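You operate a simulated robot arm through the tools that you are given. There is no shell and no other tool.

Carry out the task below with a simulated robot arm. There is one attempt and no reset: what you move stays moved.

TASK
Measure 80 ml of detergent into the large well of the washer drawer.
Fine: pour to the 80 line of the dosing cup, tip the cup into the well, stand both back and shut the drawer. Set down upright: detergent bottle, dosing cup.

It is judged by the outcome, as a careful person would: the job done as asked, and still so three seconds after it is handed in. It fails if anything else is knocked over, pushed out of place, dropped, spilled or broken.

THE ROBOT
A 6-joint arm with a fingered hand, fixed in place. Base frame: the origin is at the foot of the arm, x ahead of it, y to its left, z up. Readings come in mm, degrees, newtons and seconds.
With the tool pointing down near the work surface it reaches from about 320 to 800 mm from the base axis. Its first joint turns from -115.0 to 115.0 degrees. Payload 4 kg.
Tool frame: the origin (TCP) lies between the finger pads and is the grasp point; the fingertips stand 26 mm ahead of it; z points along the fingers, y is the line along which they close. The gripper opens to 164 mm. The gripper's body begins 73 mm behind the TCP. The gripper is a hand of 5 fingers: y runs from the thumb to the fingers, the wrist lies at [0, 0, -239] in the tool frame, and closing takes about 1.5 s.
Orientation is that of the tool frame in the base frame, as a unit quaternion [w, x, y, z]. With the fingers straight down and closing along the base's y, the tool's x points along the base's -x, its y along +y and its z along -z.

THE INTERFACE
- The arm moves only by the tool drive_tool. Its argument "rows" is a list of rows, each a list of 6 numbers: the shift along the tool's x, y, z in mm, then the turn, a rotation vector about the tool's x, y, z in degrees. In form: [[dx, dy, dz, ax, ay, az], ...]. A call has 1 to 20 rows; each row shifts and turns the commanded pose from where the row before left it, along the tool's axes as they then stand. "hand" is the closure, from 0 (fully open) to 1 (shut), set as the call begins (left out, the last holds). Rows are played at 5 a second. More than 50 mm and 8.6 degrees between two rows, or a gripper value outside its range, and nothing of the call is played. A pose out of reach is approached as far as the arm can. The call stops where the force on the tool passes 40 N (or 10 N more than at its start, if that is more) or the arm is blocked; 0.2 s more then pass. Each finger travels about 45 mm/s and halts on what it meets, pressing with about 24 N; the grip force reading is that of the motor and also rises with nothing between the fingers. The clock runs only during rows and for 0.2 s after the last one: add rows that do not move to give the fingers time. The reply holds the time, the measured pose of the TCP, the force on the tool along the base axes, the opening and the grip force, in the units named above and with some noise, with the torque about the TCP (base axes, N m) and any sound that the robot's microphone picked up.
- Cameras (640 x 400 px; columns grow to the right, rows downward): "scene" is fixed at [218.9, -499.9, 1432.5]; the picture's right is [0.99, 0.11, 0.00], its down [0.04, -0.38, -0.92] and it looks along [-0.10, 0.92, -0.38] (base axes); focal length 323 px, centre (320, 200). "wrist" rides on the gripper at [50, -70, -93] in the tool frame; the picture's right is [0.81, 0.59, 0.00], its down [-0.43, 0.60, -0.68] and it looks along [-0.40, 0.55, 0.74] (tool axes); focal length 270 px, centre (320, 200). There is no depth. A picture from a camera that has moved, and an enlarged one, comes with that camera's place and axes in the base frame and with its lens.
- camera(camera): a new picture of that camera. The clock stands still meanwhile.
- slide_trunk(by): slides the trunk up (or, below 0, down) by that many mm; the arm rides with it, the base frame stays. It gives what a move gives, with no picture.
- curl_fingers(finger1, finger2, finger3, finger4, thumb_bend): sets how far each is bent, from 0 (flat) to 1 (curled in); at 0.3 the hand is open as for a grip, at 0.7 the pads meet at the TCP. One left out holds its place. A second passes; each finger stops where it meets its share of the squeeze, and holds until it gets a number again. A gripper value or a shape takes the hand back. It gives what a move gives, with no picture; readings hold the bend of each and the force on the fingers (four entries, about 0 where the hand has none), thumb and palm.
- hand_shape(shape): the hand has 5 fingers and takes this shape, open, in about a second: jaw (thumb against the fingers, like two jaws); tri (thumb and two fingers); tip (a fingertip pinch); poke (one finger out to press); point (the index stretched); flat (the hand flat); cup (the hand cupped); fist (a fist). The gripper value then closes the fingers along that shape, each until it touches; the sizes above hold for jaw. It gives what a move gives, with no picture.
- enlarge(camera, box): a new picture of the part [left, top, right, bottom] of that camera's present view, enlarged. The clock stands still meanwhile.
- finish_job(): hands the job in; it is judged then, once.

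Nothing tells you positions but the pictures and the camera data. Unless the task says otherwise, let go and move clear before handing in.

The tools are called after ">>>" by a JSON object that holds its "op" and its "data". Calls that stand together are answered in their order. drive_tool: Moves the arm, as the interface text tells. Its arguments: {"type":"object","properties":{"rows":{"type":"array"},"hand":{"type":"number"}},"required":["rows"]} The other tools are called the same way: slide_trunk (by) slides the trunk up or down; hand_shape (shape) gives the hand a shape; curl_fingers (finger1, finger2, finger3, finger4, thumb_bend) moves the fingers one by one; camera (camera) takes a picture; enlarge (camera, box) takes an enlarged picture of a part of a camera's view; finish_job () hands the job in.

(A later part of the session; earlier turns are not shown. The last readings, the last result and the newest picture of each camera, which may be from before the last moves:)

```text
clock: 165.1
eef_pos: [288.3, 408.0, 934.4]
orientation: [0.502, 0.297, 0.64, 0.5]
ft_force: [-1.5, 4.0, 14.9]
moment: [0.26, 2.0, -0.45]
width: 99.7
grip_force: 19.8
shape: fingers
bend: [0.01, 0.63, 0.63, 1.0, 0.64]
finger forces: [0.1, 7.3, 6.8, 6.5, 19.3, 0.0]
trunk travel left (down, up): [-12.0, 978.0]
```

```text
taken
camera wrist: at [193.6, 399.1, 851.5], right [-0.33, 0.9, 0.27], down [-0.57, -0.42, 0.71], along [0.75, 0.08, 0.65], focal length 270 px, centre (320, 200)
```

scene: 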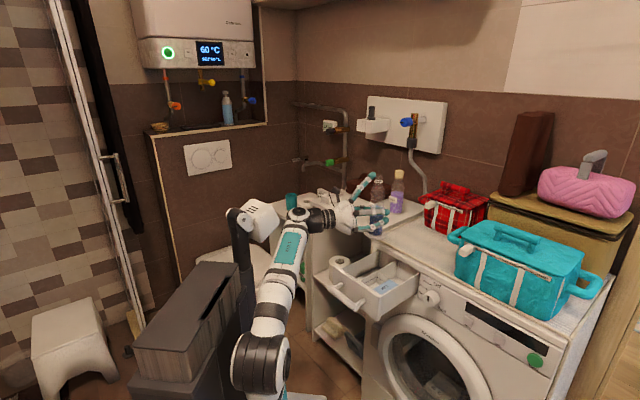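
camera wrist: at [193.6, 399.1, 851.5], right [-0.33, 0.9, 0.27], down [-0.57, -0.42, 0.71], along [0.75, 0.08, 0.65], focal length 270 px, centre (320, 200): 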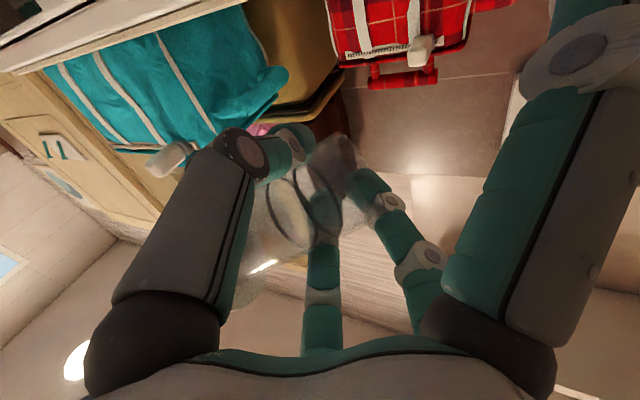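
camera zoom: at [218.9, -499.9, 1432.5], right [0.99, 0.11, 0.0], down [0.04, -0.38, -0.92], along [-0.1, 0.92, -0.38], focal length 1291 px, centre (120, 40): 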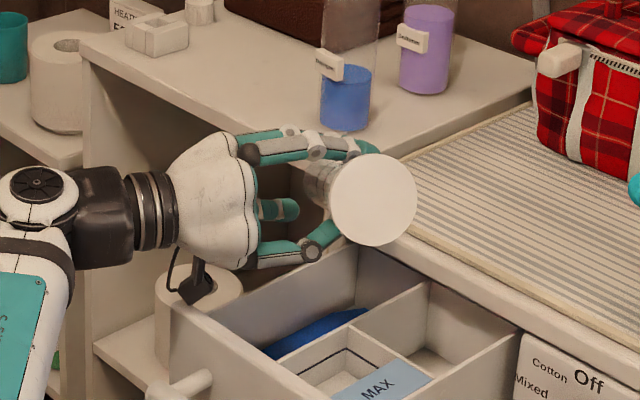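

The cup is empty, but the wrist camera's bracket is now pressing on the drawer front (15 N). Rolling back right away.

>>> {"op": "drive_tool", "data": {"rows": [[0, 0, 0, 0, 0, 6], [0, 0, 0, 0, 0, 6], [0, 0, 0, 0, 0, 6]]}}

>>> {"op": "enlarge", "data": {"camera": "scene", "box": [300, 190, 440, 330]}}

>>> {"op": "camera", "data": {"camera": "wrist"}}

```text
clock: 165.8
eef_pos: [287.5, 409.5, 932.9]
orientation: [0.417, 0.394, 0.587, 0.572]
ft_force: [0.2, -0.1, -0.1]
moment: [0.0, 0.03, -0.01]
width: 99.8
grip_force: 20.1
shape: fingers
bend: [0.01, 0.63, 0.63, 1.0, 0.64]
finger forces: [0.1, 7.2, 6.8, 6.6, 19.3, 0.0]
trunk travel left (down, up): [-12.0, 978.0]
```

```text
2.86 times, centred on (370, 260) of scene
camera zoom: at [218.9, -499.9, 1432.5], right [0.99, 0.11, 0.0], down [0.04, -0.38, -0.92], along [-0.1, 0.92, -0.38], focal length 922 px, centre (177, 29)
```

zoom: 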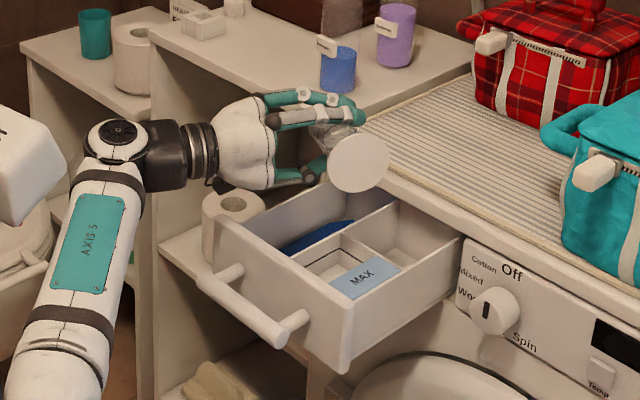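

```text
taken
camera wrist: at [185.2, 423.0, 861.8], right [-0.29, 0.78, 0.56], down [-0.5, -0.62, 0.61], along [0.82, -0.1, 0.56], focal length 270 px, centre (320, 200)
```

wrist: 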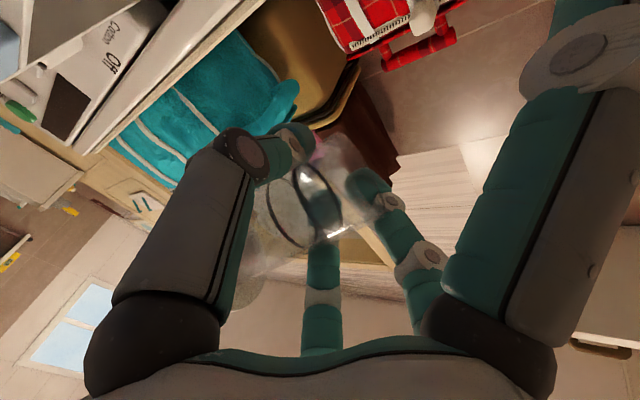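

Contact is gone and the drawer hasn't moved. Checking whether any detergent is left in the cup.

>>> {"op": "enlarge", "data": {"camera": "wrist", "box": [220, 120, 420, 290]}}

>>> {"op": "enlarge", "data": {"camera": "scene", "box": [350, 205, 400, 260]}}

```text
2.35 times, centred on (320, 205) of wrist
camera zoom: at [185.2, 423.0, 861.8], right [-0.29, 0.78, 0.56], down [-0.5, -0.62, 0.61], along [0.82, -0.1, 0.56], focal length 636 px, centre (320, 188)
```

zoom: 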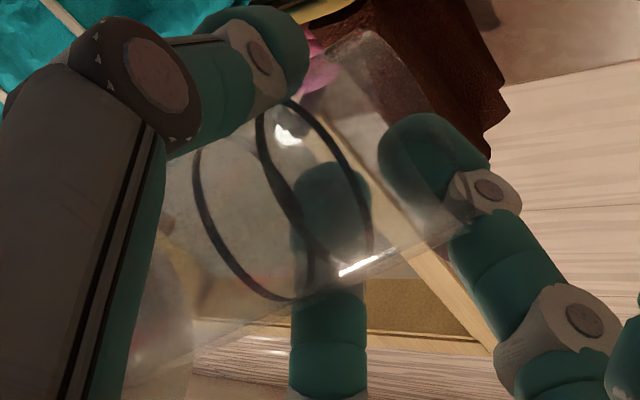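

```text
7.27 times, centred on (375, 232) of scene
camera zoom: at [218.9, -499.9, 1432.5], right [0.99, 0.11, 0.0], down [0.04, -0.38, -0.92], along [-0.1, 0.92, -0.38], focal length 2348 px, centre (-80, -36)
```

zoom: 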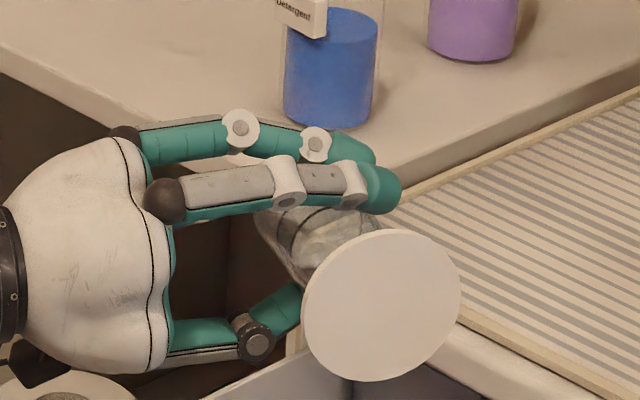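

The cup is empty. Rolling it upright, raising, and carrying it back along the same path.

>>> {"op": "drive_tool", "data": {"rows": [[0, 0, 0, 0, 0, 7.68], [0, 0, 0, 0, 0, 7.68], [0, 0, 0, 0, 0, 7.68], [0, 0, 0, 0, 0, 7.68], [0, 0, 0, 0, 0, 7.68], [0, 0, 0, 0, 0, 7.68], [0, 0, 0, 0, 0, 7.68], [0, 0, 0, 0, 0, 7.68], [0, 0, 0, 0, 0, 7.68], [0, 0, 0, 0, 0, 7.68], [0, 0, 0, 0, 0, 7.68], [0, 0, 0, 0, 0, 7.68], [0, 0, 0, 0, 0, 0]]}}

>>> {"op": "slide_trunk", "data": {"by": 280}}

>>> {"op": "enlarge", "data": {"camera": "scene", "box": [310, 190, 450, 320]}}

```text
clock: 168.7
eef_pos: [289.9, 409.6, 934.5]
orientation: [-0.122, 0.695, 0.122, 0.698]
ft_force: [0.6, -0.7, -0.9]
moment: [0.03, 0.0, 0.02]
width: 99.7
grip_force: 20.1
shape: fingers
bend: [0.01, 0.63, 0.63, 1.0, 0.64]
finger forces: [0.0, 7.2, 6.9, 6.9, 19.1, 0.0]
trunk travel left (down, up): [-12.0, 978.0]
```

```text
clock: 171.5
eef_pos: [290.7, 409.4, 1214.5]
orientation: [-0.122, 0.695, 0.124, 0.697]
ft_force: [-0.6, 0.4, -1.3]
moment: [0.0, -0.01, -0.03]
width: 100.2
grip_force: 20.5
shape: fingers
bend: [0.01, 0.63, 0.63, 1.0, 0.64]
finger forces: [0.0, 7.3, 6.9, 7.0, 19.1, 0.0]
trunk travel left (down, up): [-292.0, 698.0]
```

```text
3.08 times, centred on (380, 255) of scene
camera zoom: at [218.9, -499.9, 1432.5], right [0.99, 0.11, 0.0], down [0.04, -0.38, -0.92], along [-0.1, 0.92, -0.38], focal length 993 px, centre (135, 31)
```

zoom: 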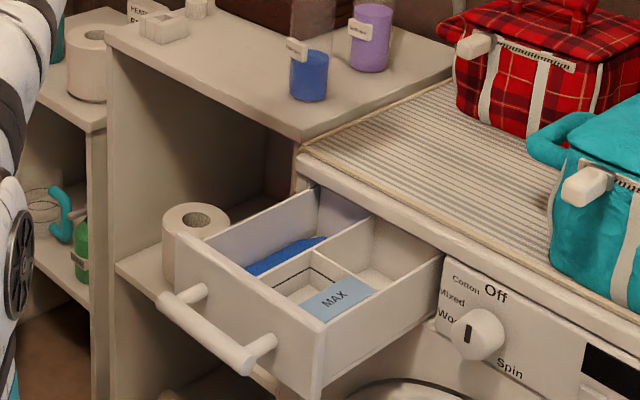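

The detergent lies in the large well with nothing spilled. Now carrying the cup back to its place.

>>> {"op": "drive_tool", "data": {"rows": [[0, -29.8, 3.6, 2.5, 0, 0], [0, -29.6, 4.9, 2.5, 0, 0], [0, -29.4, 6.2, 2.5, 0, 0], [0, -29.1, 7.45, 2.5, 0, 0], [0, -28.75, 8.7, 2.5, 0, 0], [0, -28.3, 9.95, 2.5, 0, 0], [0, -27.9, 11.2, 2.5, 0, 0], [0, -27.4, 12.4, 2.5, 0, 0], [0, -26.8, 13.6, 2.5, 0, 0], [0, -26.2, 14.7, 2.5, 0, 0], [0, -25.5, 15.85, 2.5, 0, 0], [0, -24.8, 16.95, 2.5, 0, 0], [0, 0, 0, 0, 0, 0]]}}

```text
clock: 174.3
eef_pos: [208.8, 762.3, 1214.7]
orientation: [-0.299, 0.64, 0.3, 0.641]
ft_force: [0.2, 0.0, 0.1]
moment: [0.01, 0.0, 0.02]
width: 99.9
grip_force: 20.1
shape: fingers
bend: [0.01, 0.63, 0.63, 1.0, 0.64]
finger forces: [0.0, 7.3, 6.9, 7.1, 18.9, 0.0]
trunk travel left (down, up): [-292.0, 698.0]
```

>>> {"op": "drive_tool", "data": {"rows": [[0, 1, -3.5, 0, 0, 0], [0, 0, 0, 0, 0, 0]]}}

>>> {"op": "slide_trunk", "data": {"by": -250}}

>>> {"op": "enlarge", "data": {"camera": "scene", "box": [330, 155, 390, 215]}}

>>> {"op": "camera", "data": {"camera": "wrist"}}

```text
clock: 174.9
eef_pos: [208.0, 757.1, 1215.1]
orientation: [-0.298, 0.64, 0.3, 0.641]
ft_force: [0.3, -0.1, 0.1]
moment: [0.01, 0.0, -0.03]
width: 99.8
grip_force: 19.9
shape: fingers
bend: [0.01, 0.63, 0.63, 1.0, 0.64]
finger forces: [0.0, 7.3, 7.0, 7.1, 18.8, 0.1]
trunk travel left (down, up): [-292.0, 698.0]
```

```text
clock: 177.5
eef_pos: [207.9, 756.7, 964.7]
orientation: [-0.298, 0.64, 0.299, 0.641]
ft_force: [-0.1, 0.4, 0.3]
moment: [0.03, -0.01, -0.01]
width: 99.7
grip_force: 20.0
shape: fingers
bend: [0.01, 0.63, 0.63, 1.0, 0.64]
finger forces: [0.0, 7.3, 6.9, 7.1, 19.0, 0.1]
trunk travel left (down, up): [-42.0, 948.0]
```

```text
6.67 times, centred on (360, 185) of scene
camera zoom: at [218.9, -499.9, 1432.5], right [0.99, 0.11, 0.0], down [0.04, -0.38, -0.92], along [-0.1, 0.92, -0.38], focal length 2152 px, centre (53, 300)
```

zoom: 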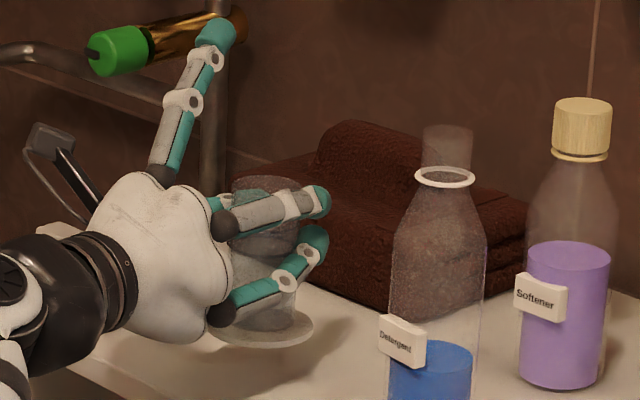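

```text
taken
camera wrist: at [94.8, 731.1, 1014.8], right [0.45, -0.38, 0.81], down [0.02, -0.9, -0.43], along [0.89, 0.21, -0.4], focal length 270 px, centre (320, 200)
```

wrist: 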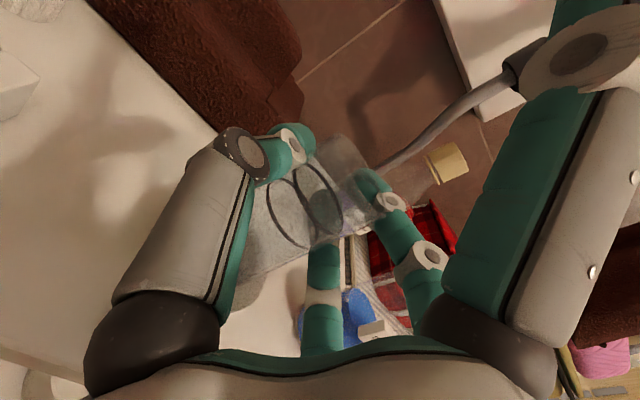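

Same spot as before, upright. Lowering gently until it touches down.

>>> {"op": "slide_trunk", "data": {"by": -27}}

>>> {"op": "slide_trunk", "data": {"by": -3}}

>>> {"op": "slide_trunk", "data": {"by": -1.5}}

```text
clock: 178.2
eef_pos: [207.5, 756.5, 937.7]
orientation: [-0.298, 0.641, 0.299, 0.642]
ft_force: [0.0, -0.4, -0.3]
moment: [-0.01, 0.0, -0.02]
width: 99.7
grip_force: 20.3
shape: fingers
bend: [0.01, 0.63, 0.63, 1.0, 0.64]
finger forces: [0.0, 7.3, 7.0, 7.2, 18.8, 0.0]
trunk travel left (down, up): [-15.0, 975.0]
```

```text
clock: 178.7
eef_pos: [208.9, 758.6, 934.4]
orientation: [-0.298, 0.641, 0.299, 0.642]
ft_force: [0.0, 0.2, -1.7]
moment: [0.01, -0.01, -0.02]
width: 99.7
grip_force: 20.1
shape: fingers
bend: [0.01, 0.63, 0.63, 1.0, 0.64]
finger forces: [0.0, 7.3, 6.9, 7.3, 18.8, 0.1]
trunk travel left (down, up): [-12.0, 978.0]
```

```text
clock: 179.2
eef_pos: [207.9, 756.7, 931.8]
orientation: [-0.298, 0.641, 0.299, 0.642]
ft_force: [-0.1, 0.5, -1.3]
moment: [-0.02, -0.02, -0.02]
width: 99.6
grip_force: 20.4
shape: fingers
bend: [0.01, 0.63, 0.63, 1.0, 0.64]
finger forces: [0.0, 7.4, 6.8, 7.1, 18.9, 0.0]
trunk travel left (down, up): [-10.0, 980.0]
```

>>> {"op": "slide_trunk", "data": {"by": -1}}

>>> {"op": "slide_trunk", "data": {"by": -1}}

>>> {"op": "slide_trunk", "data": {"by": -1}}

```text
clock: 179.7
eef_pos: [208.0, 756.3, 932.0]
orientation: [-0.298, 0.64, 0.3, 0.642]
ft_force: [0.1, 0.2, 0.1]
moment: [0.0, 0.01, -0.01]
width: 100.0
grip_force: 20.2
shape: fingers
bend: [0.01, 0.63, 0.63, 1.0, 0.64]
finger forces: [0.0, 7.2, 6.9, 7.1, 18.9, 0.0]
trunk travel left (down, up): [-9.0, 981.0]
```

```text
clock: 180.2
eef_pos: [207.6, 756.7, 932.4]
orientation: [-0.298, 0.639, 0.3, 0.642]
ft_force: [-0.1, 0.5, 2.5]
moment: [0.08, -0.04, 0.01]
width: 100.1
grip_force: 20.0
shape: fingers
bend: [0.01, 0.63, 0.63, 1.0, 0.64]
finger forces: [0.0, 6.9, 6.9, 7.3, 18.8, 0.0]
trunk travel left (down, up): [-8.0, 982.0]
```

```text
clock: 180.7
eef_pos: [208.4, 757.3, 932.6]
orientation: [-0.299, 0.64, 0.3, 0.641]
ft_force: [-0.7, -0.6, 5.0]
moment: [0.14, -0.06, 0.01]
width: 99.7
grip_force: 20.0
shape: fingers
bend: [0.01, 0.63, 0.63, 1.0, 0.64]
finger forces: [0.0, 7.0, 6.9, 7.5, 18.8, 0.0]
trunk travel left (down, up): [-7.0, 983.0]
```

Touchdown at 5 N. Opening in two stages.

>>> {"op": "curl_fingers", "data": {"finger2": 0.57, "finger3": 0.57, "thumb_bend": 0.58}}

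>>> {"op": "curl_fingers", "data": {"finger2": 0.3, "finger3": 0.3, "thumb_bend": 0.3}}

>>> {"op": "camera", "data": {"camera": "wrist"}}

>>> {"op": "enlarge", "data": {"camera": "scene", "box": [330, 165, 390, 225]}}

```text
clock: 181.7
eef_pos: [207.5, 757.4, 930.6]
orientation: [-0.298, 0.64, 0.3, 0.642]
ft_force: [-0.7, -0.8, 0.3]
moment: [-0.01, -0.03, 0.01]
width: 99.3
grip_force: 0.0
shape: fingers
bend: [0.01, 0.56, 0.56, 1.0, 0.57]
finger forces: [0.0, 0.0, 0.1, 0.1, 0.0, 0.0]
trunk travel left (down, up): [-7.0, 983.0]
```

```text
clock: 182.7
eef_pos: [207.5, 756.8, 930.6]
orientation: [-0.298, 0.64, 0.3, 0.642]
ft_force: [-0.4, 0.0, -0.6]
moment: [0.0, 0.03, 0.01]
width: 109.7
grip_force: 0.1
shape: fingers
bend: [0.01, 0.3, 0.3, 1.0, 0.3]
finger forces: [0.0, 0.0, 0.1, 0.0, 0.0, 0.1]
trunk travel left (down, up): [-7.0, 983.0]
```

```text
taken
camera wrist: at [94.8, 731.1, 980.2], right [0.45, -0.38, 0.81], down [0.02, -0.9, -0.43], along [0.89, 0.21, -0.4], focal length 270 px, centre (320, 200)
```

wrist: 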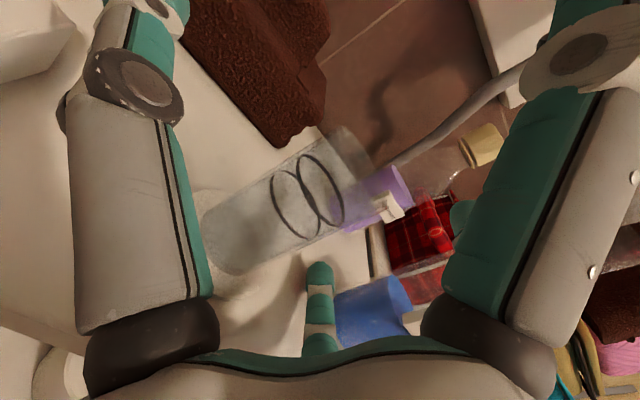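

```text
6.67 times, centred on (360, 195) of scene
camera zoom: at [218.9, -499.9, 1432.5], right [0.99, 0.11, 0.0], down [0.04, -0.38, -0.92], along [-0.1, 0.92, -0.38], focal length 2152 px, centre (53, 233)
```

zoom: 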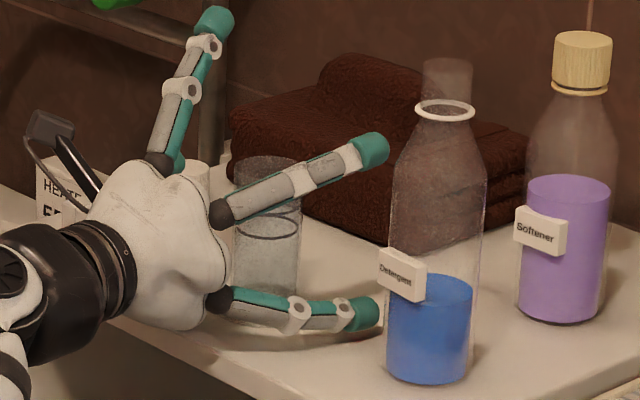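

The cup stands upright on its spot. Rising clear.

>>> {"op": "slide_trunk", "data": {"by": 60}}

>>> {"op": "slide_trunk", "data": {"by": 220}}

>>> {"op": "camera", "data": {"camera": "scene"}}

>>> {"op": "enlarge", "data": {"camera": "scene", "box": [310, 150, 430, 240]}}

```text
clock: 183.7
eef_pos: [206.5, 757.6, 990.5]
orientation: [-0.298, 0.64, 0.3, 0.641]
ft_force: [-0.4, 0.2, -0.2]
moment: [-0.01, -0.01, -0.01]
width: 110.0
grip_force: 0.1
shape: fingers
bend: [0.01, 0.3, 0.3, 1.0, 0.3]
finger forces: [0.0, 0.0, 0.1, 0.1, 0.0, 0.1]
trunk travel left (down, up): [-67.0, 923.0]
```

```text
clock: 186.1
eef_pos: [207.2, 757.1, 1210.2]
orientation: [-0.299, 0.64, 0.301, 0.641]
ft_force: [-0.2, 0.6, 0.4]
moment: [-0.02, 0.01, -0.02]
width: 110.1
grip_force: 0.0
shape: fingers
bend: [0.01, 0.3, 0.3, 1.0, 0.3]
finger forces: [0.1, 0.1, 0.0, 0.1, 0.0, 0.0]
trunk travel left (down, up): [-287.0, 703.0]
```

```text
taken
```

scene: 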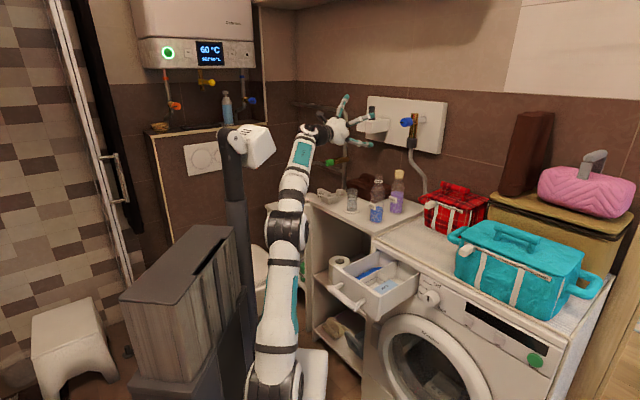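

```text
4.44 times, centred on (370, 195) of scene
camera zoom: at [218.9, -499.9, 1432.5], right [0.99, 0.11, 0.0], down [0.04, -0.38, -0.92], along [-0.1, 0.92, -0.38], focal length 1435 px, centre (98, 222)
```

zoom: 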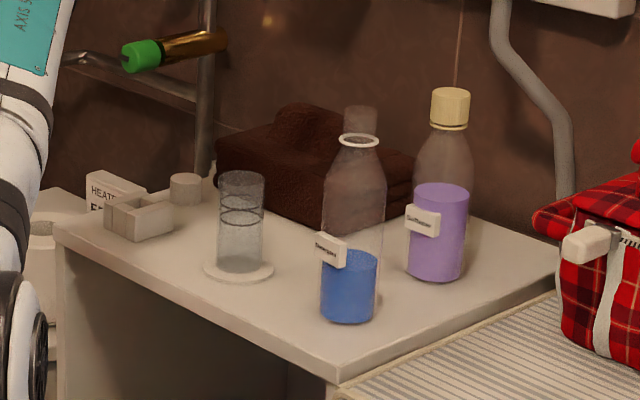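

Bottle and cup both stand upright in place. Now for the drawer: I plan to make a fist with only the thumb out, hook the thumb tip in front of the drawer's panel from above (hand tilted 30°), and push it in. First, shape the hand and turn it, high up in free space.

>>> {"op": "hand_shape", "data": {"shape": "fist"}}

>>> {"op": "curl_fingers", "data": {"thumb_bend": 0.3}}

>>> {"op": "slide_trunk", "data": {"by": 160}}

>>> {"op": "drive_tool", "data": {"rows": [[0, 0, 0, -5, 0, 0], [0, 0, 0, 0, 0, -7.5], [0, 0, 0, 0, 0, -7.5], [0, 0, 0, 0, 0, -7.5], [0, 0, 0, 0, 0, -7.5], [0, 0, 0, 0, 0, -7.5], [0, 0, 0, 0, 0, -7.5], [0, 0, 0, 0, 0, -7.5], [0, 0, 0, 0, 0, -7.5], [0, 0, 0, 0, 0, -7.5], [0, 0, 0, 0, 0, -7.5], [0, 0, 0, 0, 0, -7.5], [0, 0, 0, 0, 0, -7.5]]}}

>>> {"op": "camera", "data": {"camera": "wrist"}}

>>> {"op": "camera", "data": {"camera": "scene"}}

```text
clock: 187.0
eef_pos: [209.3, 756.1, 1210.2]
orientation: [-0.299, 0.64, 0.301, 0.641]
ft_force: [-0.7, 0.6, 0.1]
moment: [-0.01, -0.04, 0.0]
width: 0.1
grip_force: 0.0
shape: fist
bend: [1.0, 1.0, 1.0, 1.0, 0.63]
finger forces: [0.0, 0.1, 0.0, 0.1, 0.0, 0.1]
trunk travel left (down, up): [-287.0, 703.0]
```

```text
clock: 188.0
eef_pos: [207.0, 757.5, 1209.6]
orientation: [-0.298, 0.64, 0.3, 0.642]
ft_force: [0.2, 0.2, 0.3]
moment: [0.0, 0.0, 0.0]
width: 78.9
grip_force: 0.1
shape: fingers
bend: [1.0, 1.0, 1.0, 1.0, 0.3]
finger forces: [0.0, 0.0, 0.0, 0.1, 0.0, 0.0]
trunk travel left (down, up): [-287.0, 703.0]
```

```text
clock: 189.8
eef_pos: [207.9, 757.3, 1369.1]
orientation: [-0.298, 0.64, 0.3, 0.642]
ft_force: [-0.9, 0.1, 0.4]
moment: [-0.03, 0.0, 0.0]
width: 79.4
grip_force: 0.0
shape: fingers
bend: [1.0, 1.0, 1.0, 1.0, 0.3]
finger forces: [0.0, 0.0, 0.1, 0.1, 0.0, 0.0]
trunk travel left (down, up): [-447.0, 543.0]
```

```text
clock: 192.6
eef_pos: [209.2, 757.8, 1370.6]
orientation: [0.273, 0.269, 0.653, 0.654]
ft_force: [-0.1, 0.5, 0.3]
moment: [0.01, -0.01, -0.02]
width: 79.2
grip_force: 0.1
shape: fingers
bend: [1.0, 1.0, 1.0, 1.0, 0.3]
finger forces: [0.0, 0.1, 0.0, 0.1, 0.0, 0.0]
trunk travel left (down, up): [-447.0, 543.0]
```

```text
taken
camera wrist: at [107.8, 727.1, 1299.9], right [-0.58, 0.57, 0.58], down [-0.18, -0.78, 0.6], along [0.8, 0.24, 0.55], focal length 270 px, centre (320, 200)
```

wrist: 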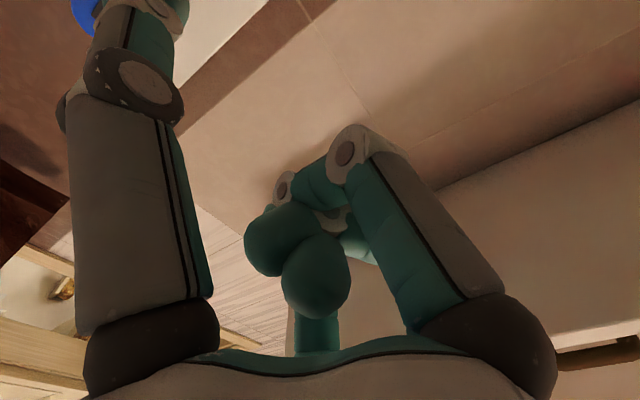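

```text
taken
```

scene: 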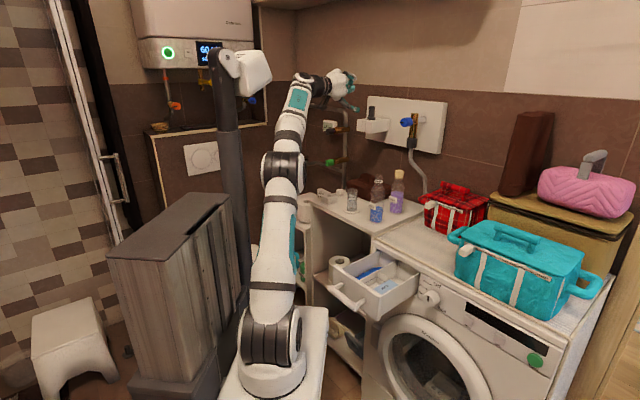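

Turned well. Now pitching the hand down 60° about its wrist.

>>> {"op": "drive_tool", "data": {"rows": [[0, -31.2, -2.04, 7.5, 0, 0], [0, -31.2, -2.04, 7.5, 0, 0], [0, -31.2, -2.04, 7.5, 0, 0], [0, -31.2, -2.04, 7.5, 0, 0], [0, -31.2, -2.04, 7.5, 0, 0], [0, -31.2, -2.04, 7.5, 0, 0], [0, -31.2, -2.04, 7.5, 0, 0], [0, -31.2, -2.04, 7.5, 0, 0]]}}

>>> {"op": "camera", "data": {"camera": "scene"}}

```text
clock: 194.4
eef_pos: [129.4, 658.2, 1139.7]
orientation: [0.099, 0.368, 0.892, 0.242]
ft_force: [0.2, 0.2, -0.3]
moment: [-0.02, 0.01, -0.01]
width: 79.5
grip_force: 0.1
shape: fingers
bend: [1.0, 1.0, 1.0, 1.0, 0.3]
finger forces: [0.1, 0.0, 0.0, 0.1, 0.0, 0.0]
out of reach, approached as far as the arm can: row 7, 8
trunk travel left (down, up): [-447.0, 543.0]
```

```text
taken
```

scene: 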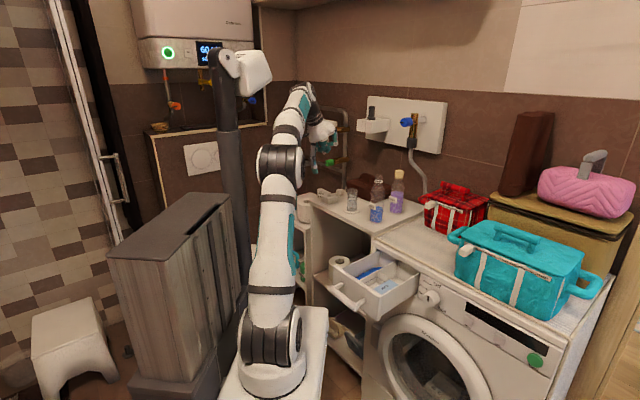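

Orientation is right (z tilted 30°). Moving over to above the drawer front at this height.

>>> {"op": "drive_tool", "data": {"rows": [[-34, -12.1, -7.1, 0, 0, 0], [-34, -12.1, -7.1, 0, 0, 0], [-34, -12.1, -7.1, 0, 0, 0], [-34, -12.1, -7.1, 0, 0, 0], [-34, -12.1, -7.1, 0, 0, 0]]}}

>>> {"op": "drive_tool", "data": {"rows": [[-34, -12.1, -7.1, 0, 0, 0], [-34, -12.1, -7.1, 0, 0, 0], [-34, -12.1, -7.1, 0, 0, 0], [-34, -12.1, -7.1, 0, 0, 0]]}}

>>> {"op": "camera", "data": {"camera": "scene"}}

>>> {"op": "camera", "data": {"camera": "wrist"}}

```text
clock: 195.6
eef_pos: [203.0, 485.2, 1137.2]
orientation: [0.1, 0.369, 0.893, 0.238]
ft_force: [-0.1, -0.1, 0.1]
moment: [-0.01, -0.02, -0.04]
width: 79.4
grip_force: 0.0
shape: fingers
bend: [1.0, 1.0, 1.0, 1.0, 0.3]
finger forces: [0.0, 0.0, 0.0, 0.0, 0.0, 0.1]
trunk travel left (down, up): [-447.0, 543.0]
```

```text
clock: 196.6
eef_pos: [270.6, 384.4, 1146.2]
orientation: [0.101, 0.37, 0.892, 0.238]
ft_force: [0.6, -0.5, 0.4]
moment: [-0.02, -0.04, 0.0]
width: 79.1
grip_force: 0.0
shape: fingers
bend: [1.0, 1.0, 1.0, 1.0, 0.3]
finger forces: [0.0, 0.1, 0.0, 0.0, 0.0, 0.0]
out of reach, approached as far as the arm can: row 3, 4
trunk travel left (down, up): [-447.0, 543.0]
```

```text
taken
```

scene: 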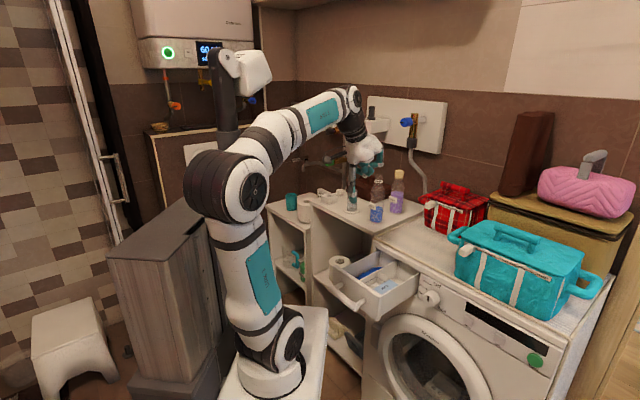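

```text
taken
camera wrist: at [159.5, 345.5, 1192.9], right [-0.21, 0.93, 0.29], down [0.43, -0.18, 0.89], along [0.88, 0.31, -0.36], focal length 270 px, centre (320, 200)
```

wrist: 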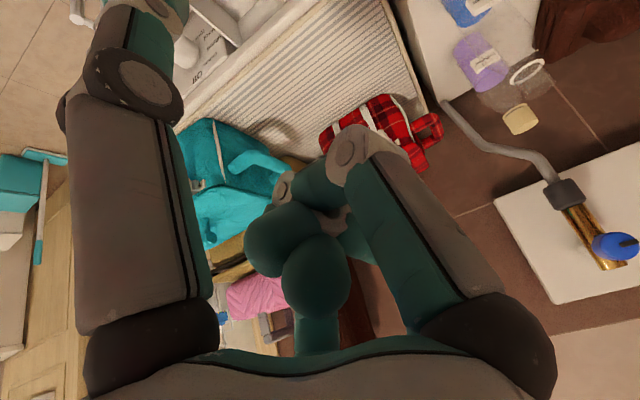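

Slightly beyond near reach with 30° tilt; a 20° tilt keeps the wrist farther out. Adjusting the tilt and moving to the start position above the panel.

>>> {"op": "drive_tool", "data": {"rows": [[0, 0, 0, 5.25, 0, 0], [0, 0, 0, 5.25, 0, 0], [-6.2, -10.3, -3.7, 0, 0, 0], [-6.2, -10.3, -3.7, 0, 0, 0], [0, 0, 0, 0, 0, 0]]}}

>>> {"op": "enlarge", "data": {"camera": "scene", "box": [290, 100, 450, 320]}}

```text
clock: 197.8
eef_pos: [263.5, 362.5, 1147.3]
orientation: [0.067, 0.375, 0.911, 0.156]
ft_force: [-0.8, 0.1, -0.9]
moment: [0.0, 0.03, 0.01]
width: 79.3
grip_force: 0.1
shape: fingers
bend: [1.0, 1.0, 1.0, 1.0, 0.3]
finger forces: [0.0, 0.0, 0.0, 0.0, 0.0, 0.0]
trunk travel left (down, up): [-447.0, 543.0]
```

```text
1.82 times, centred on (370, 210) of scene
camera zoom: at [218.9, -499.9, 1432.5], right [0.99, 0.11, 0.0], down [0.04, -0.38, -0.92], along [-0.1, 0.92, -0.38], focal length 587 px, centre (229, 182)
```

zoom: 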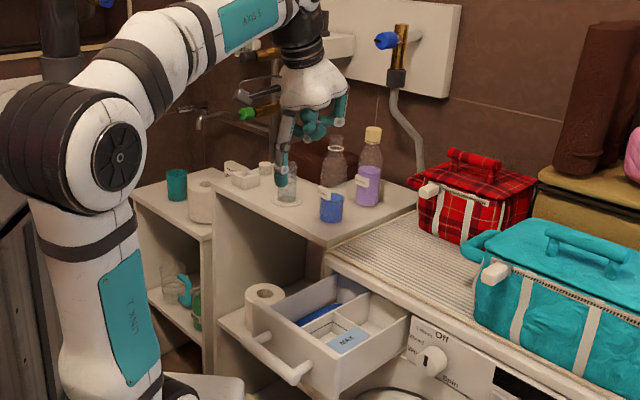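

In position above. Lowering with the trunk in steps.

>>> {"op": "slide_trunk", "data": {"by": -210}}

>>> {"op": "enlarge", "data": {"camera": "scene", "box": [300, 180, 440, 330]}}

>>> {"op": "camera", "data": {"camera": "wrist"}}

```text
clock: 200.1
eef_pos: [263.0, 362.5, 937.1]
orientation: [0.066, 0.377, 0.911, 0.155]
ft_force: [0.4, 0.2, -0.4]
moment: [0.01, 0.01, 0.04]
width: 79.3
grip_force: 0.0
shape: fingers
bend: [1.0, 1.0, 1.0, 1.0, 0.3]
finger forces: [0.1, 0.1, 0.0, 0.0, 0.1, 0.0]
trunk travel left (down, up): [-237.0, 753.0]
```

```text
2.67 times, centred on (370, 255) of scene
camera zoom: at [218.9, -499.9, 1432.5], right [0.99, 0.11, 0.0], down [0.04, -0.38, -0.92], along [-0.1, 0.92, -0.38], focal length 861 px, centre (187, 53)
```

zoom: 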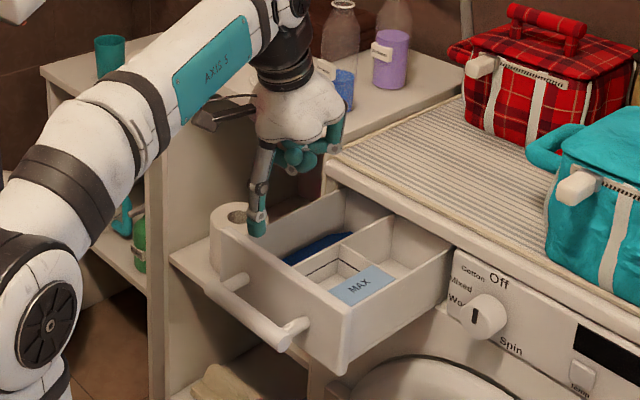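

```text
taken
camera wrist: at [160.9, 330.3, 1001.0], right [-0.18, 0.96, 0.19], down [0.54, -0.07, 0.84], along [0.82, 0.26, -0.51], focal length 270 px, centre (320, 200)
```

wrist: 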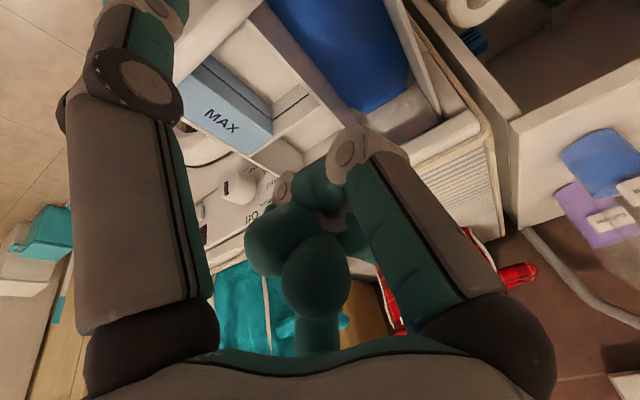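

The thumb tip is centred and about 25 mm in front of the panel, between it and the handle bar. Lowering 70 mm more.

>>> {"op": "slide_trunk", "data": {"by": -70}}

>>> {"op": "enlarge", "data": {"camera": "scene", "box": [310, 200, 430, 310]}}

>>> {"op": "camera", "data": {"camera": "wrist"}}

```text
clock: 201.1
eef_pos: [264.7, 362.3, 866.3]
orientation: [0.067, 0.377, 0.91, 0.157]
ft_force: [-0.9, -0.5, -0.4]
moment: [-0.01, 0.01, -0.01]
width: 79.6
grip_force: 0.0
shape: fingers
bend: [1.0, 1.0, 1.0, 1.0, 0.3]
finger forces: [0.0, 0.0, 0.0, 0.0, 0.1, 0.0]
trunk travel left (down, up): [-167.0, 823.0]
```

```text
3.64 times, centred on (370, 255) of scene
camera zoom: at [218.9, -499.9, 1432.5], right [0.99, 0.11, 0.0], down [0.04, -0.38, -0.92], along [-0.1, 0.92, -0.38], focal length 1174 px, centre (138, 0)
```

zoom: 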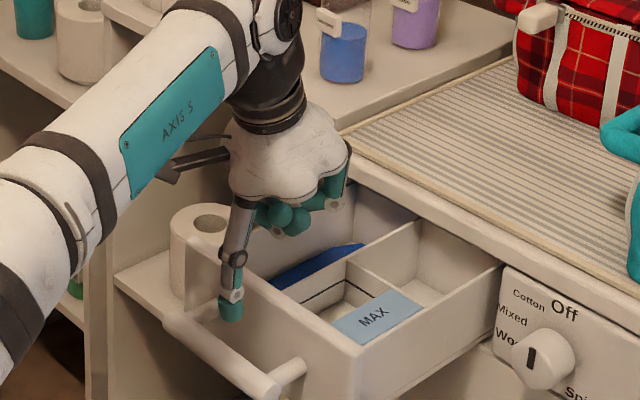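

```text
taken
camera wrist: at [161.0, 330.3, 931.0], right [-0.18, 0.96, 0.19], down [0.54, -0.07, 0.84], along [0.82, 0.26, -0.51], focal length 270 px, centre (320, 200)
```

wrist: 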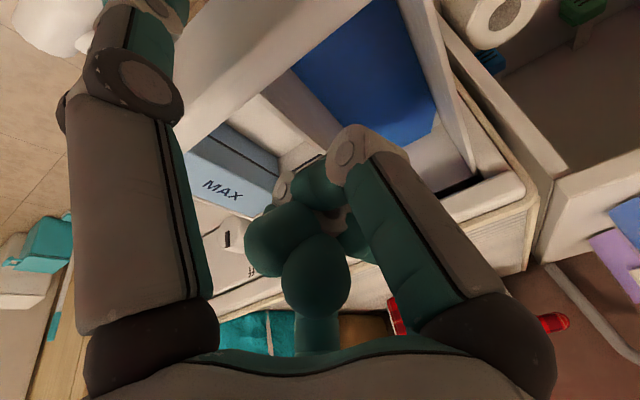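

The thumb tip hooks in front of the panel, 17 mm below its top edge. Now pushing toward the washer, first 40 mm.

>>> {"op": "drive_tool", "data": {"rows": [[0, 7.5, 2.74, 0, 0, 0], [0, 7.5, 2.74, 0, 0, 0], [0, 7.5, 2.74, 0, 0, 0], [0, 7.5, 2.74, 0, 0, 0], [0, 7.5, 2.74, 0, 0, 0]]}}

>>> {"op": "enlarge", "data": {"camera": "scene", "box": [310, 200, 430, 310]}}

```text
clock: 202.3
eef_pos: [290.8, 391.0, 866.9]
orientation: [0.066, 0.376, 0.911, 0.157]
ft_force: [-0.4, -0.8, -0.5]
moment: [-0.02, 0.02, 0.01]
width: 80.5
grip_force: 0.2
shape: fingers
bend: [1.0, 1.0, 1.0, 1.0, 0.29]
finger forces: [0.0, 0.1, 0.0, 0.1, 0.8, 0.0]
trunk travel left (down, up): [-167.0, 823.0]
```

```text
3.64 times, centred on (370, 255) of scene
camera zoom: at [218.9, -499.9, 1432.5], right [0.99, 0.11, 0.0], down [0.04, -0.38, -0.92], along [-0.1, 0.92, -0.38], focal length 1174 px, centre (138, 0)
```

zoom: 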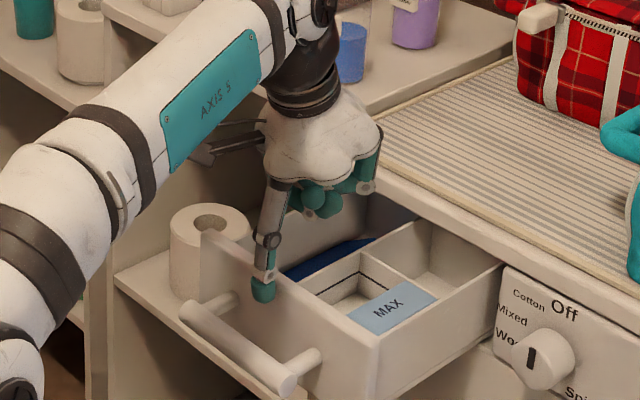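

The drawer slides easily (under 1 N on the thumb). Continuing.

>>> {"op": "drive_tool", "data": {"rows": [[0, 7.5, 2.74, 0, 0, 0], [0, 7.5, 2.74, 0, 0, 0], [0, 7.5, 2.74, 0, 0, 0], [0, 7.5, 2.74, 0, 0, 0], [0, 7.5, 2.74, 0, 0, 0], [0, 7.5, 2.74, 0, 0, 0], [0, 7.5, 2.74, 0, 0, 0]]}}

>>> {"op": "enlarge", "data": {"camera": "scene", "box": [310, 200, 430, 310]}}

```text
clock: 203.9
eef_pos: [332.4, 429.3, 864.2]
orientation: [0.066, 0.377, 0.91, 0.157]
ft_force: [-0.5, -0.2, 1.5]
moment: [-0.03, 0.04, -0.04]
width: 80.4
grip_force: 0.3
shape: fingers
bend: [1.0, 1.0, 1.0, 1.0, 0.29]
finger forces: [0.1, 0.1, 0.0, 0.0, 0.8, 0.1]
trunk travel left (down, up): [-167.0, 823.0]
```

```text
3.64 times, centred on (370, 255) of scene
camera zoom: at [218.9, -499.9, 1432.5], right [0.99, 0.11, 0.0], down [0.04, -0.38, -0.92], along [-0.1, 0.92, -0.38], focal length 1174 px, centre (138, 0)
```

zoom: 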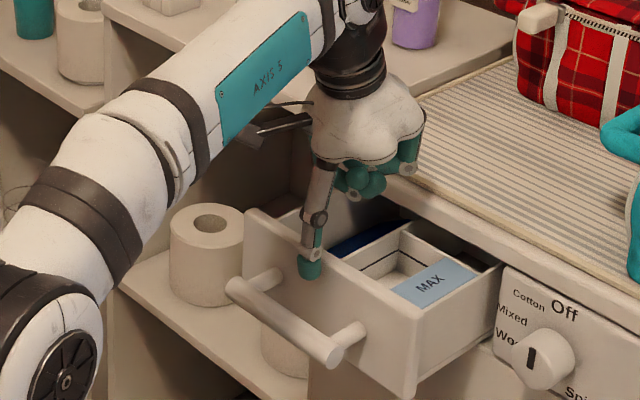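

>>> {"op": "drive_tool", "data": {"rows": [[0, 7.5, 2.74, 0, 0, 0], [0, 7.5, 2.74, 0, 0, 0], [0, 7.5, 2.74, 0, 0, 0], [0, 7.5, 2.74, 0, 0, 0], [0, 7.5, 2.74, 0, 0, 0], [0, 7.5, 2.74, 0, 0, 0]]}}

>>> {"op": "enlarge", "data": {"camera": "scene", "box": [310, 190, 450, 310]}}

```text
clock: 205.3
eef_pos: [366.4, 463.2, 866.4]
orientation: [0.066, 0.375, 0.911, 0.158]
ft_force: [-1.4, -0.5, -0.1]
moment: [-0.03, 0.06, -0.04]
width: 80.2
grip_force: 0.4
shape: fingers
bend: [1.0, 1.0, 1.0, 1.0, 0.29]
finger forces: [0.0, 0.1, 0.1, 0.0, 0.7, 0.0]
trunk travel left (down, up): [-167.0, 823.0]
```

```text
3.33 times, centred on (380, 250) of scene
camera zoom: at [218.9, -499.9, 1432.5], right [0.99, 0.11, 0.0], down [0.04, -0.38, -0.92], along [-0.1, 0.92, -0.38], focal length 1076 px, centre (120, 33)
```

zoom: 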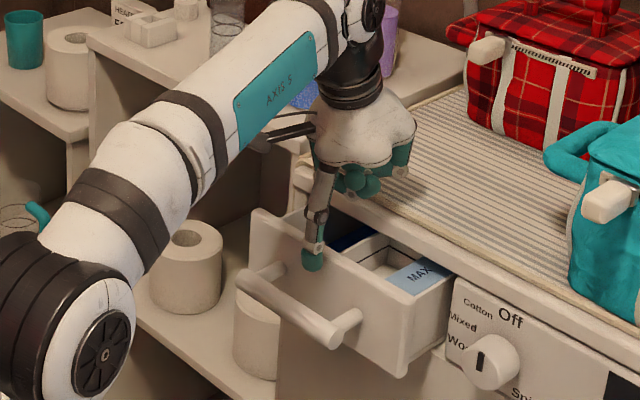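

>>> {"op": "drive_tool", "data": {"rows": [[0, 7.5, 2.74, 0, 0, 0], [0, 7.5, 2.74, 0, 0, 0], [0, 7.5, 2.74, 0, 0, 0], [0, 7.5, 2.74, 0, 0, 0], [0, 7.5, 2.74, 0, 0, 0]]}}

>>> {"op": "enlarge", "data": {"camera": "scene", "box": [310, 190, 450, 310]}}

```text
clock: 206.5
eef_pos: [393.6, 488.2, 860.3]
orientation: [0.068, 0.376, 0.91, 0.16]
ft_force: [-1.5, -2.0, 4.4]
moment: [-0.11, 0.13, 0.03]
width: 80.7
grip_force: 0.8
shape: fingers
bend: [1.0, 1.0, 1.0, 1.0, 0.29]
finger forces: [0.0, 0.0, 0.0, 0.0, 1.1, 0.0]
out of reach, approached as far as the arm can: row 3, 5
trunk travel left (down, up): [-167.0, 823.0]
```

```text
3.33 times, centred on (380, 250) of scene
camera zoom: at [218.9, -499.9, 1432.5], right [0.99, 0.11, 0.0], down [0.04, -0.38, -0.92], along [-0.1, 0.92, -0.38], focal length 1076 px, centre (120, 33)
```

zoom: 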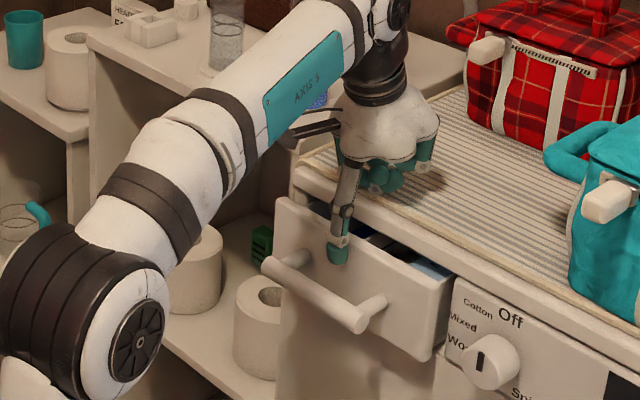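

Almost there, but the hand sank to z 860 with 4 N upward force near a reach limit. I'll raise by 8 mm and continue carefully.

>>> {"op": "slide_trunk", "data": {"by": 8}}

>>> {"op": "drive_tool", "data": {"rows": [[0, 7.5, 2.74, 0, 0, 0], [0, 7.5, 2.74, 0, 0, 0]]}}

>>> {"op": "enlarge", "data": {"camera": "scene", "box": [310, 190, 450, 310]}}

```text
clock: 207.1
eef_pos: [393.6, 488.5, 866.5]
orientation: [0.068, 0.376, 0.91, 0.16]
ft_force: [-0.6, -1.6, -0.5]
moment: [-0.03, 0.01, 0.03]
width: 80.4
grip_force: 0.0
shape: fingers
bend: [1.0, 1.0, 1.0, 1.0, 0.29]
finger forces: [0.1, 0.0, 0.1, 0.0, 0.9, 0.0]
trunk travel left (down, up): [-175.0, 815.0]
```

```text
clock: 207.7
eef_pos: [404.9, 500.7, 863.8]
orientation: [0.068, 0.376, 0.91, 0.162]
ft_force: [-0.7, -1.4, 0.6]
moment: [-0.04, 0.06, -0.06]
width: 80.5
grip_force: 0.7
shape: fingers
bend: [1.0, 1.0, 1.0, 1.0, 0.29]
finger forces: [0.1, 0.0, 0.0, 0.1, 0.8, 0.1]
trunk travel left (down, up): [-175.0, 815.0]
```

```text
3.33 times, centred on (380, 250) of scene
camera zoom: at [218.9, -499.9, 1432.5], right [0.99, 0.11, 0.0], down [0.04, -0.38, -0.92], along [-0.1, 0.92, -0.38], focal length 1076 px, centre (120, 33)
```

zoom: 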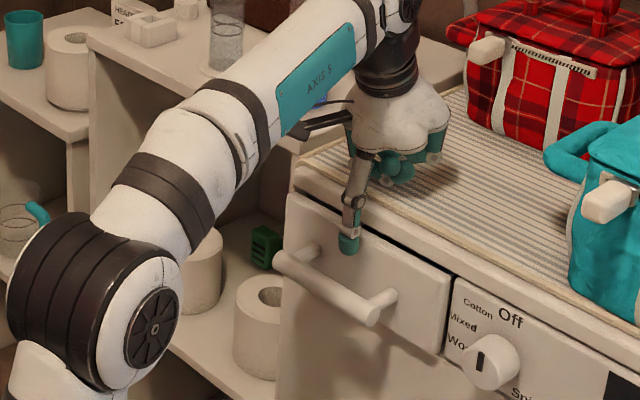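

Nearly shut. A few more small pushes until it stops.

>>> {"op": "slide_trunk", "data": {"by": 5}}

>>> {"op": "drive_tool", "data": {"rows": [[0, 4.7, 1.7, 0, 0, 0], [0, 4.7, 1.7, 0, 0, 0]]}}

>>> {"op": "enlarge", "data": {"camera": "scene", "box": [330, 200, 430, 300]}}

```text
clock: 208.2
eef_pos: [405.1, 499.0, 867.8]
orientation: [0.067, 0.376, 0.91, 0.163]
ft_force: [-0.8, -0.7, 0.8]
moment: [-0.01, 0.03, -0.02]
width: 80.3
grip_force: 0.1
shape: fingers
bend: [1.0, 1.0, 1.0, 1.0, 0.29]
finger forces: [0.1, 0.0, 0.0, 0.0, 0.8, 0.0]
trunk travel left (down, up): [-180.0, 810.0]
```

```text
clock: 208.8
eef_pos: [411.4, 504.9, 868.1]
orientation: [0.068, 0.376, 0.909, 0.165]
ft_force: [-0.2, -1.0, 1.1]
moment: [-0.04, 0.11, -0.03]
width: 80.6
grip_force: 0.5
shape: fingers
bend: [1.0, 1.0, 1.0, 1.0, 0.29]
finger forces: [0.0, 0.0, 0.0, 0.1, 1.4, 0.0]
trunk travel left (down, up): [-180.0, 810.0]
```

```text
4.00 times, centred on (380, 250) of scene
camera zoom: at [218.9, -499.9, 1432.5], right [0.99, 0.11, 0.0], down [0.04, -0.38, -0.92], along [-0.1, 0.92, -0.38], focal length 1291 px, centre (80, 0)
```

zoom: 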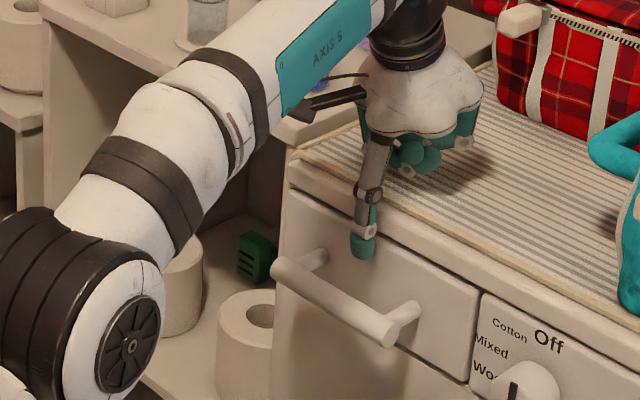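

>>> {"op": "drive_tool", "data": {"rows": [[0, 3.8, 1.37, 0, 0, 0], [0, 3.8, 1.37, 0, 0, 0]]}}

>>> {"op": "enlarge", "data": {"camera": "scene", "box": [340, 220, 410, 290]}}

```text
clock: 209.4
eef_pos: [417.0, 509.2, 867.5]
orientation: [0.068, 0.375, 0.909, 0.166]
ft_force: [-4.3, -3.2, 2.0]
moment: [-0.28, 0.33, -0.06]
width: 83.4
grip_force: 2.6
shape: fingers
bend: [1.0, 1.0, 1.0, 1.0, 0.26]
finger forces: [0.0, 0.0, 0.0, 0.0, 4.8, 0.0]
out of reach, approached as far as the arm can: row 2
trunk travel left (down, up): [-180.0, 810.0]
```

```text
5.71 times, centred on (375, 255) of scene
camera zoom: at [218.9, -499.9, 1432.5], right [0.99, 0.11, 0.0], down [0.04, -0.38, -0.92], along [-0.1, 0.92, -0.38], focal length 1844 px, centre (6, -114)
```

zoom: 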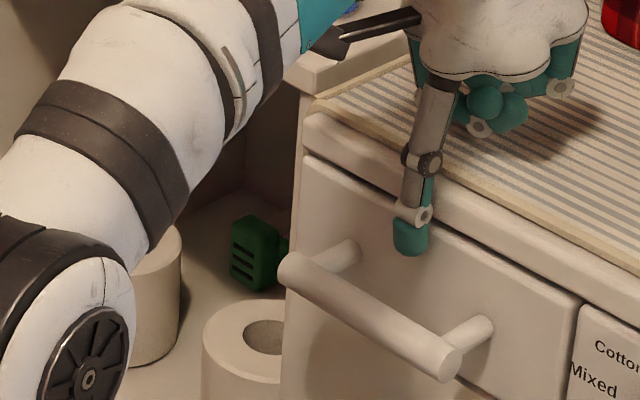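

Resistance has risen to ~5 N and the panel looks flush. One more light push to be sure it's fully home.

>>> {"op": "drive_tool", "data": {"rows": [[0, 3.8, 1.37, 0, 0, 0], [0, 0, 0, 0, 0, 0]]}}

>>> {"op": "enlarge", "data": {"camera": "scene", "box": [340, 220, 410, 290]}}

```text
clock: 210.0
eef_pos: [417.7, 511.6, 865.9]
orientation: [0.069, 0.376, 0.909, 0.165]
ft_force: [-7.1, -4.4, 5.5]
moment: [-0.51, 0.51, -0.07]
width: 84.9
grip_force: 4.0
shape: fingers
bend: [1.0, 1.0, 1.0, 1.0, 0.25]
finger forces: [0.0, 0.0, 0.0, 0.0, 7.5, 0.1]
trunk travel left (down, up): [-180.0, 810.0]
```

```text
5.71 times, centred on (375, 255) of scene
camera zoom: at [218.9, -499.9, 1432.5], right [0.99, 0.11, 0.0], down [0.04, -0.38, -0.92], along [-0.1, 0.92, -0.38], focal length 1844 px, centre (6, -114)
```

zoom: 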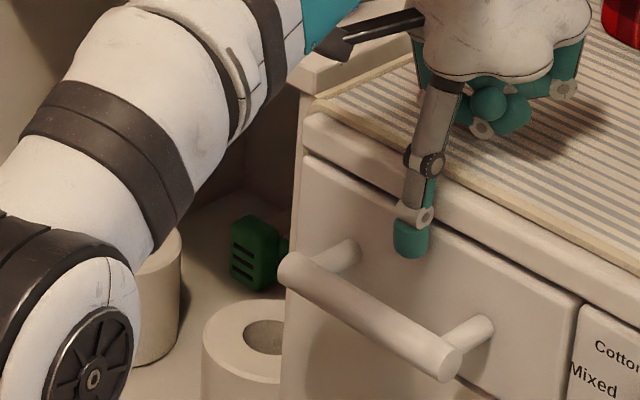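

The drawer is fully shut (force rises, panel no longer moves). Backing the thumb off and lifting straight up.

>>> {"op": "drive_tool", "data": {"rows": [[0, -5.6, -2, 0, 0, 0], [0, -5.6, -2, 0, 0, 0], [0, 0, 0, 0, 0, 0]]}}

>>> {"op": "slide_trunk", "data": {"by": 60}}

>>> {"op": "slide_trunk", "data": {"by": 250}}

>>> {"op": "camera", "data": {"camera": "scene"}}

>>> {"op": "enlarge", "data": {"camera": "scene", "box": [300, 150, 460, 320]}}

```text
clock: 210.8
eef_pos: [411.2, 505.6, 866.0]
orientation: [0.068, 0.375, 0.91, 0.162]
ft_force: [-0.4, -0.8, -0.1]
moment: [0.0, 0.04, 0.0]
width: 80.5
grip_force: 0.2
shape: fingers
bend: [1.0, 1.0, 1.0, 1.0, 0.29]
finger forces: [0.0, 0.1, 0.0, 0.0, 0.6, 0.0]
trunk travel left (down, up): [-180.0, 810.0]
```

```text
clock: 211.8
eef_pos: [412.2, 506.8, 927.3]
orientation: [0.067, 0.376, 0.91, 0.163]
ft_force: [0.0, 0.2, 0.4]
moment: [0.0, -0.01, 0.0]
width: 79.9
grip_force: 0.0
shape: fingers
bend: [1.0, 1.0, 1.0, 1.0, 0.3]
finger forces: [0.0, 0.1, 0.1, 0.1, 0.0, 0.0]
trunk travel left (down, up): [-240.0, 750.0]
```

```text
clock: 214.4
eef_pos: [411.2, 506.3, 1175.3]
orientation: [0.067, 0.375, 0.91, 0.163]
ft_force: [0.2, -0.7, 0.2]
moment: [0.0, -0.03, 0.02]
width: 79.8
grip_force: 0.1
shape: fingers
bend: [1.0, 1.0, 1.0, 1.0, 0.3]
finger forces: [0.1, 0.1, 0.0, 0.0, 0.1, 0.0]
trunk travel left (down, up): [-490.0, 500.0]
```

```text
taken
```

scene: 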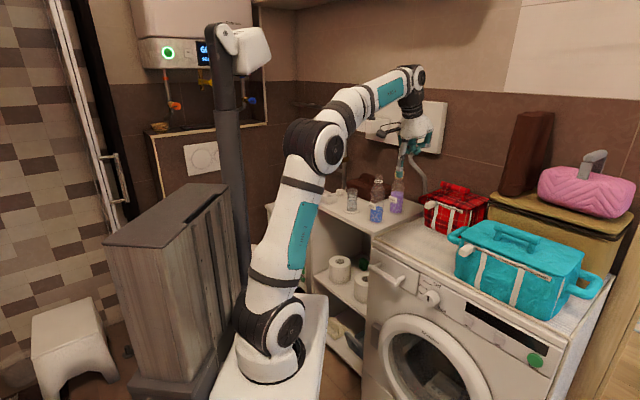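

```text
2.35 times, centred on (380, 235) of scene
camera zoom: at [218.9, -499.9, 1432.5], right [0.99, 0.11, 0.0], down [0.04, -0.38, -0.92], along [-0.1, 0.92, -0.38], focal length 760 px, centre (179, 118)
```

zoom: 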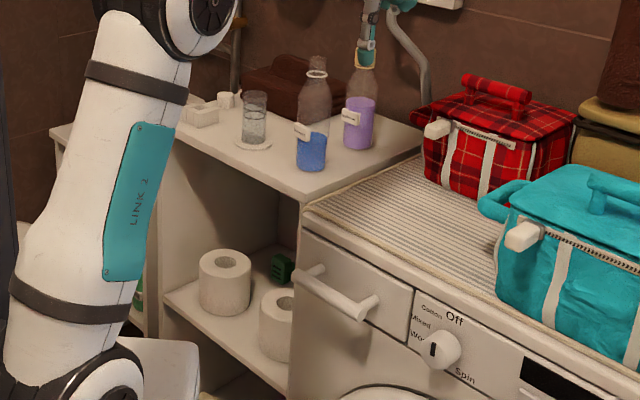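

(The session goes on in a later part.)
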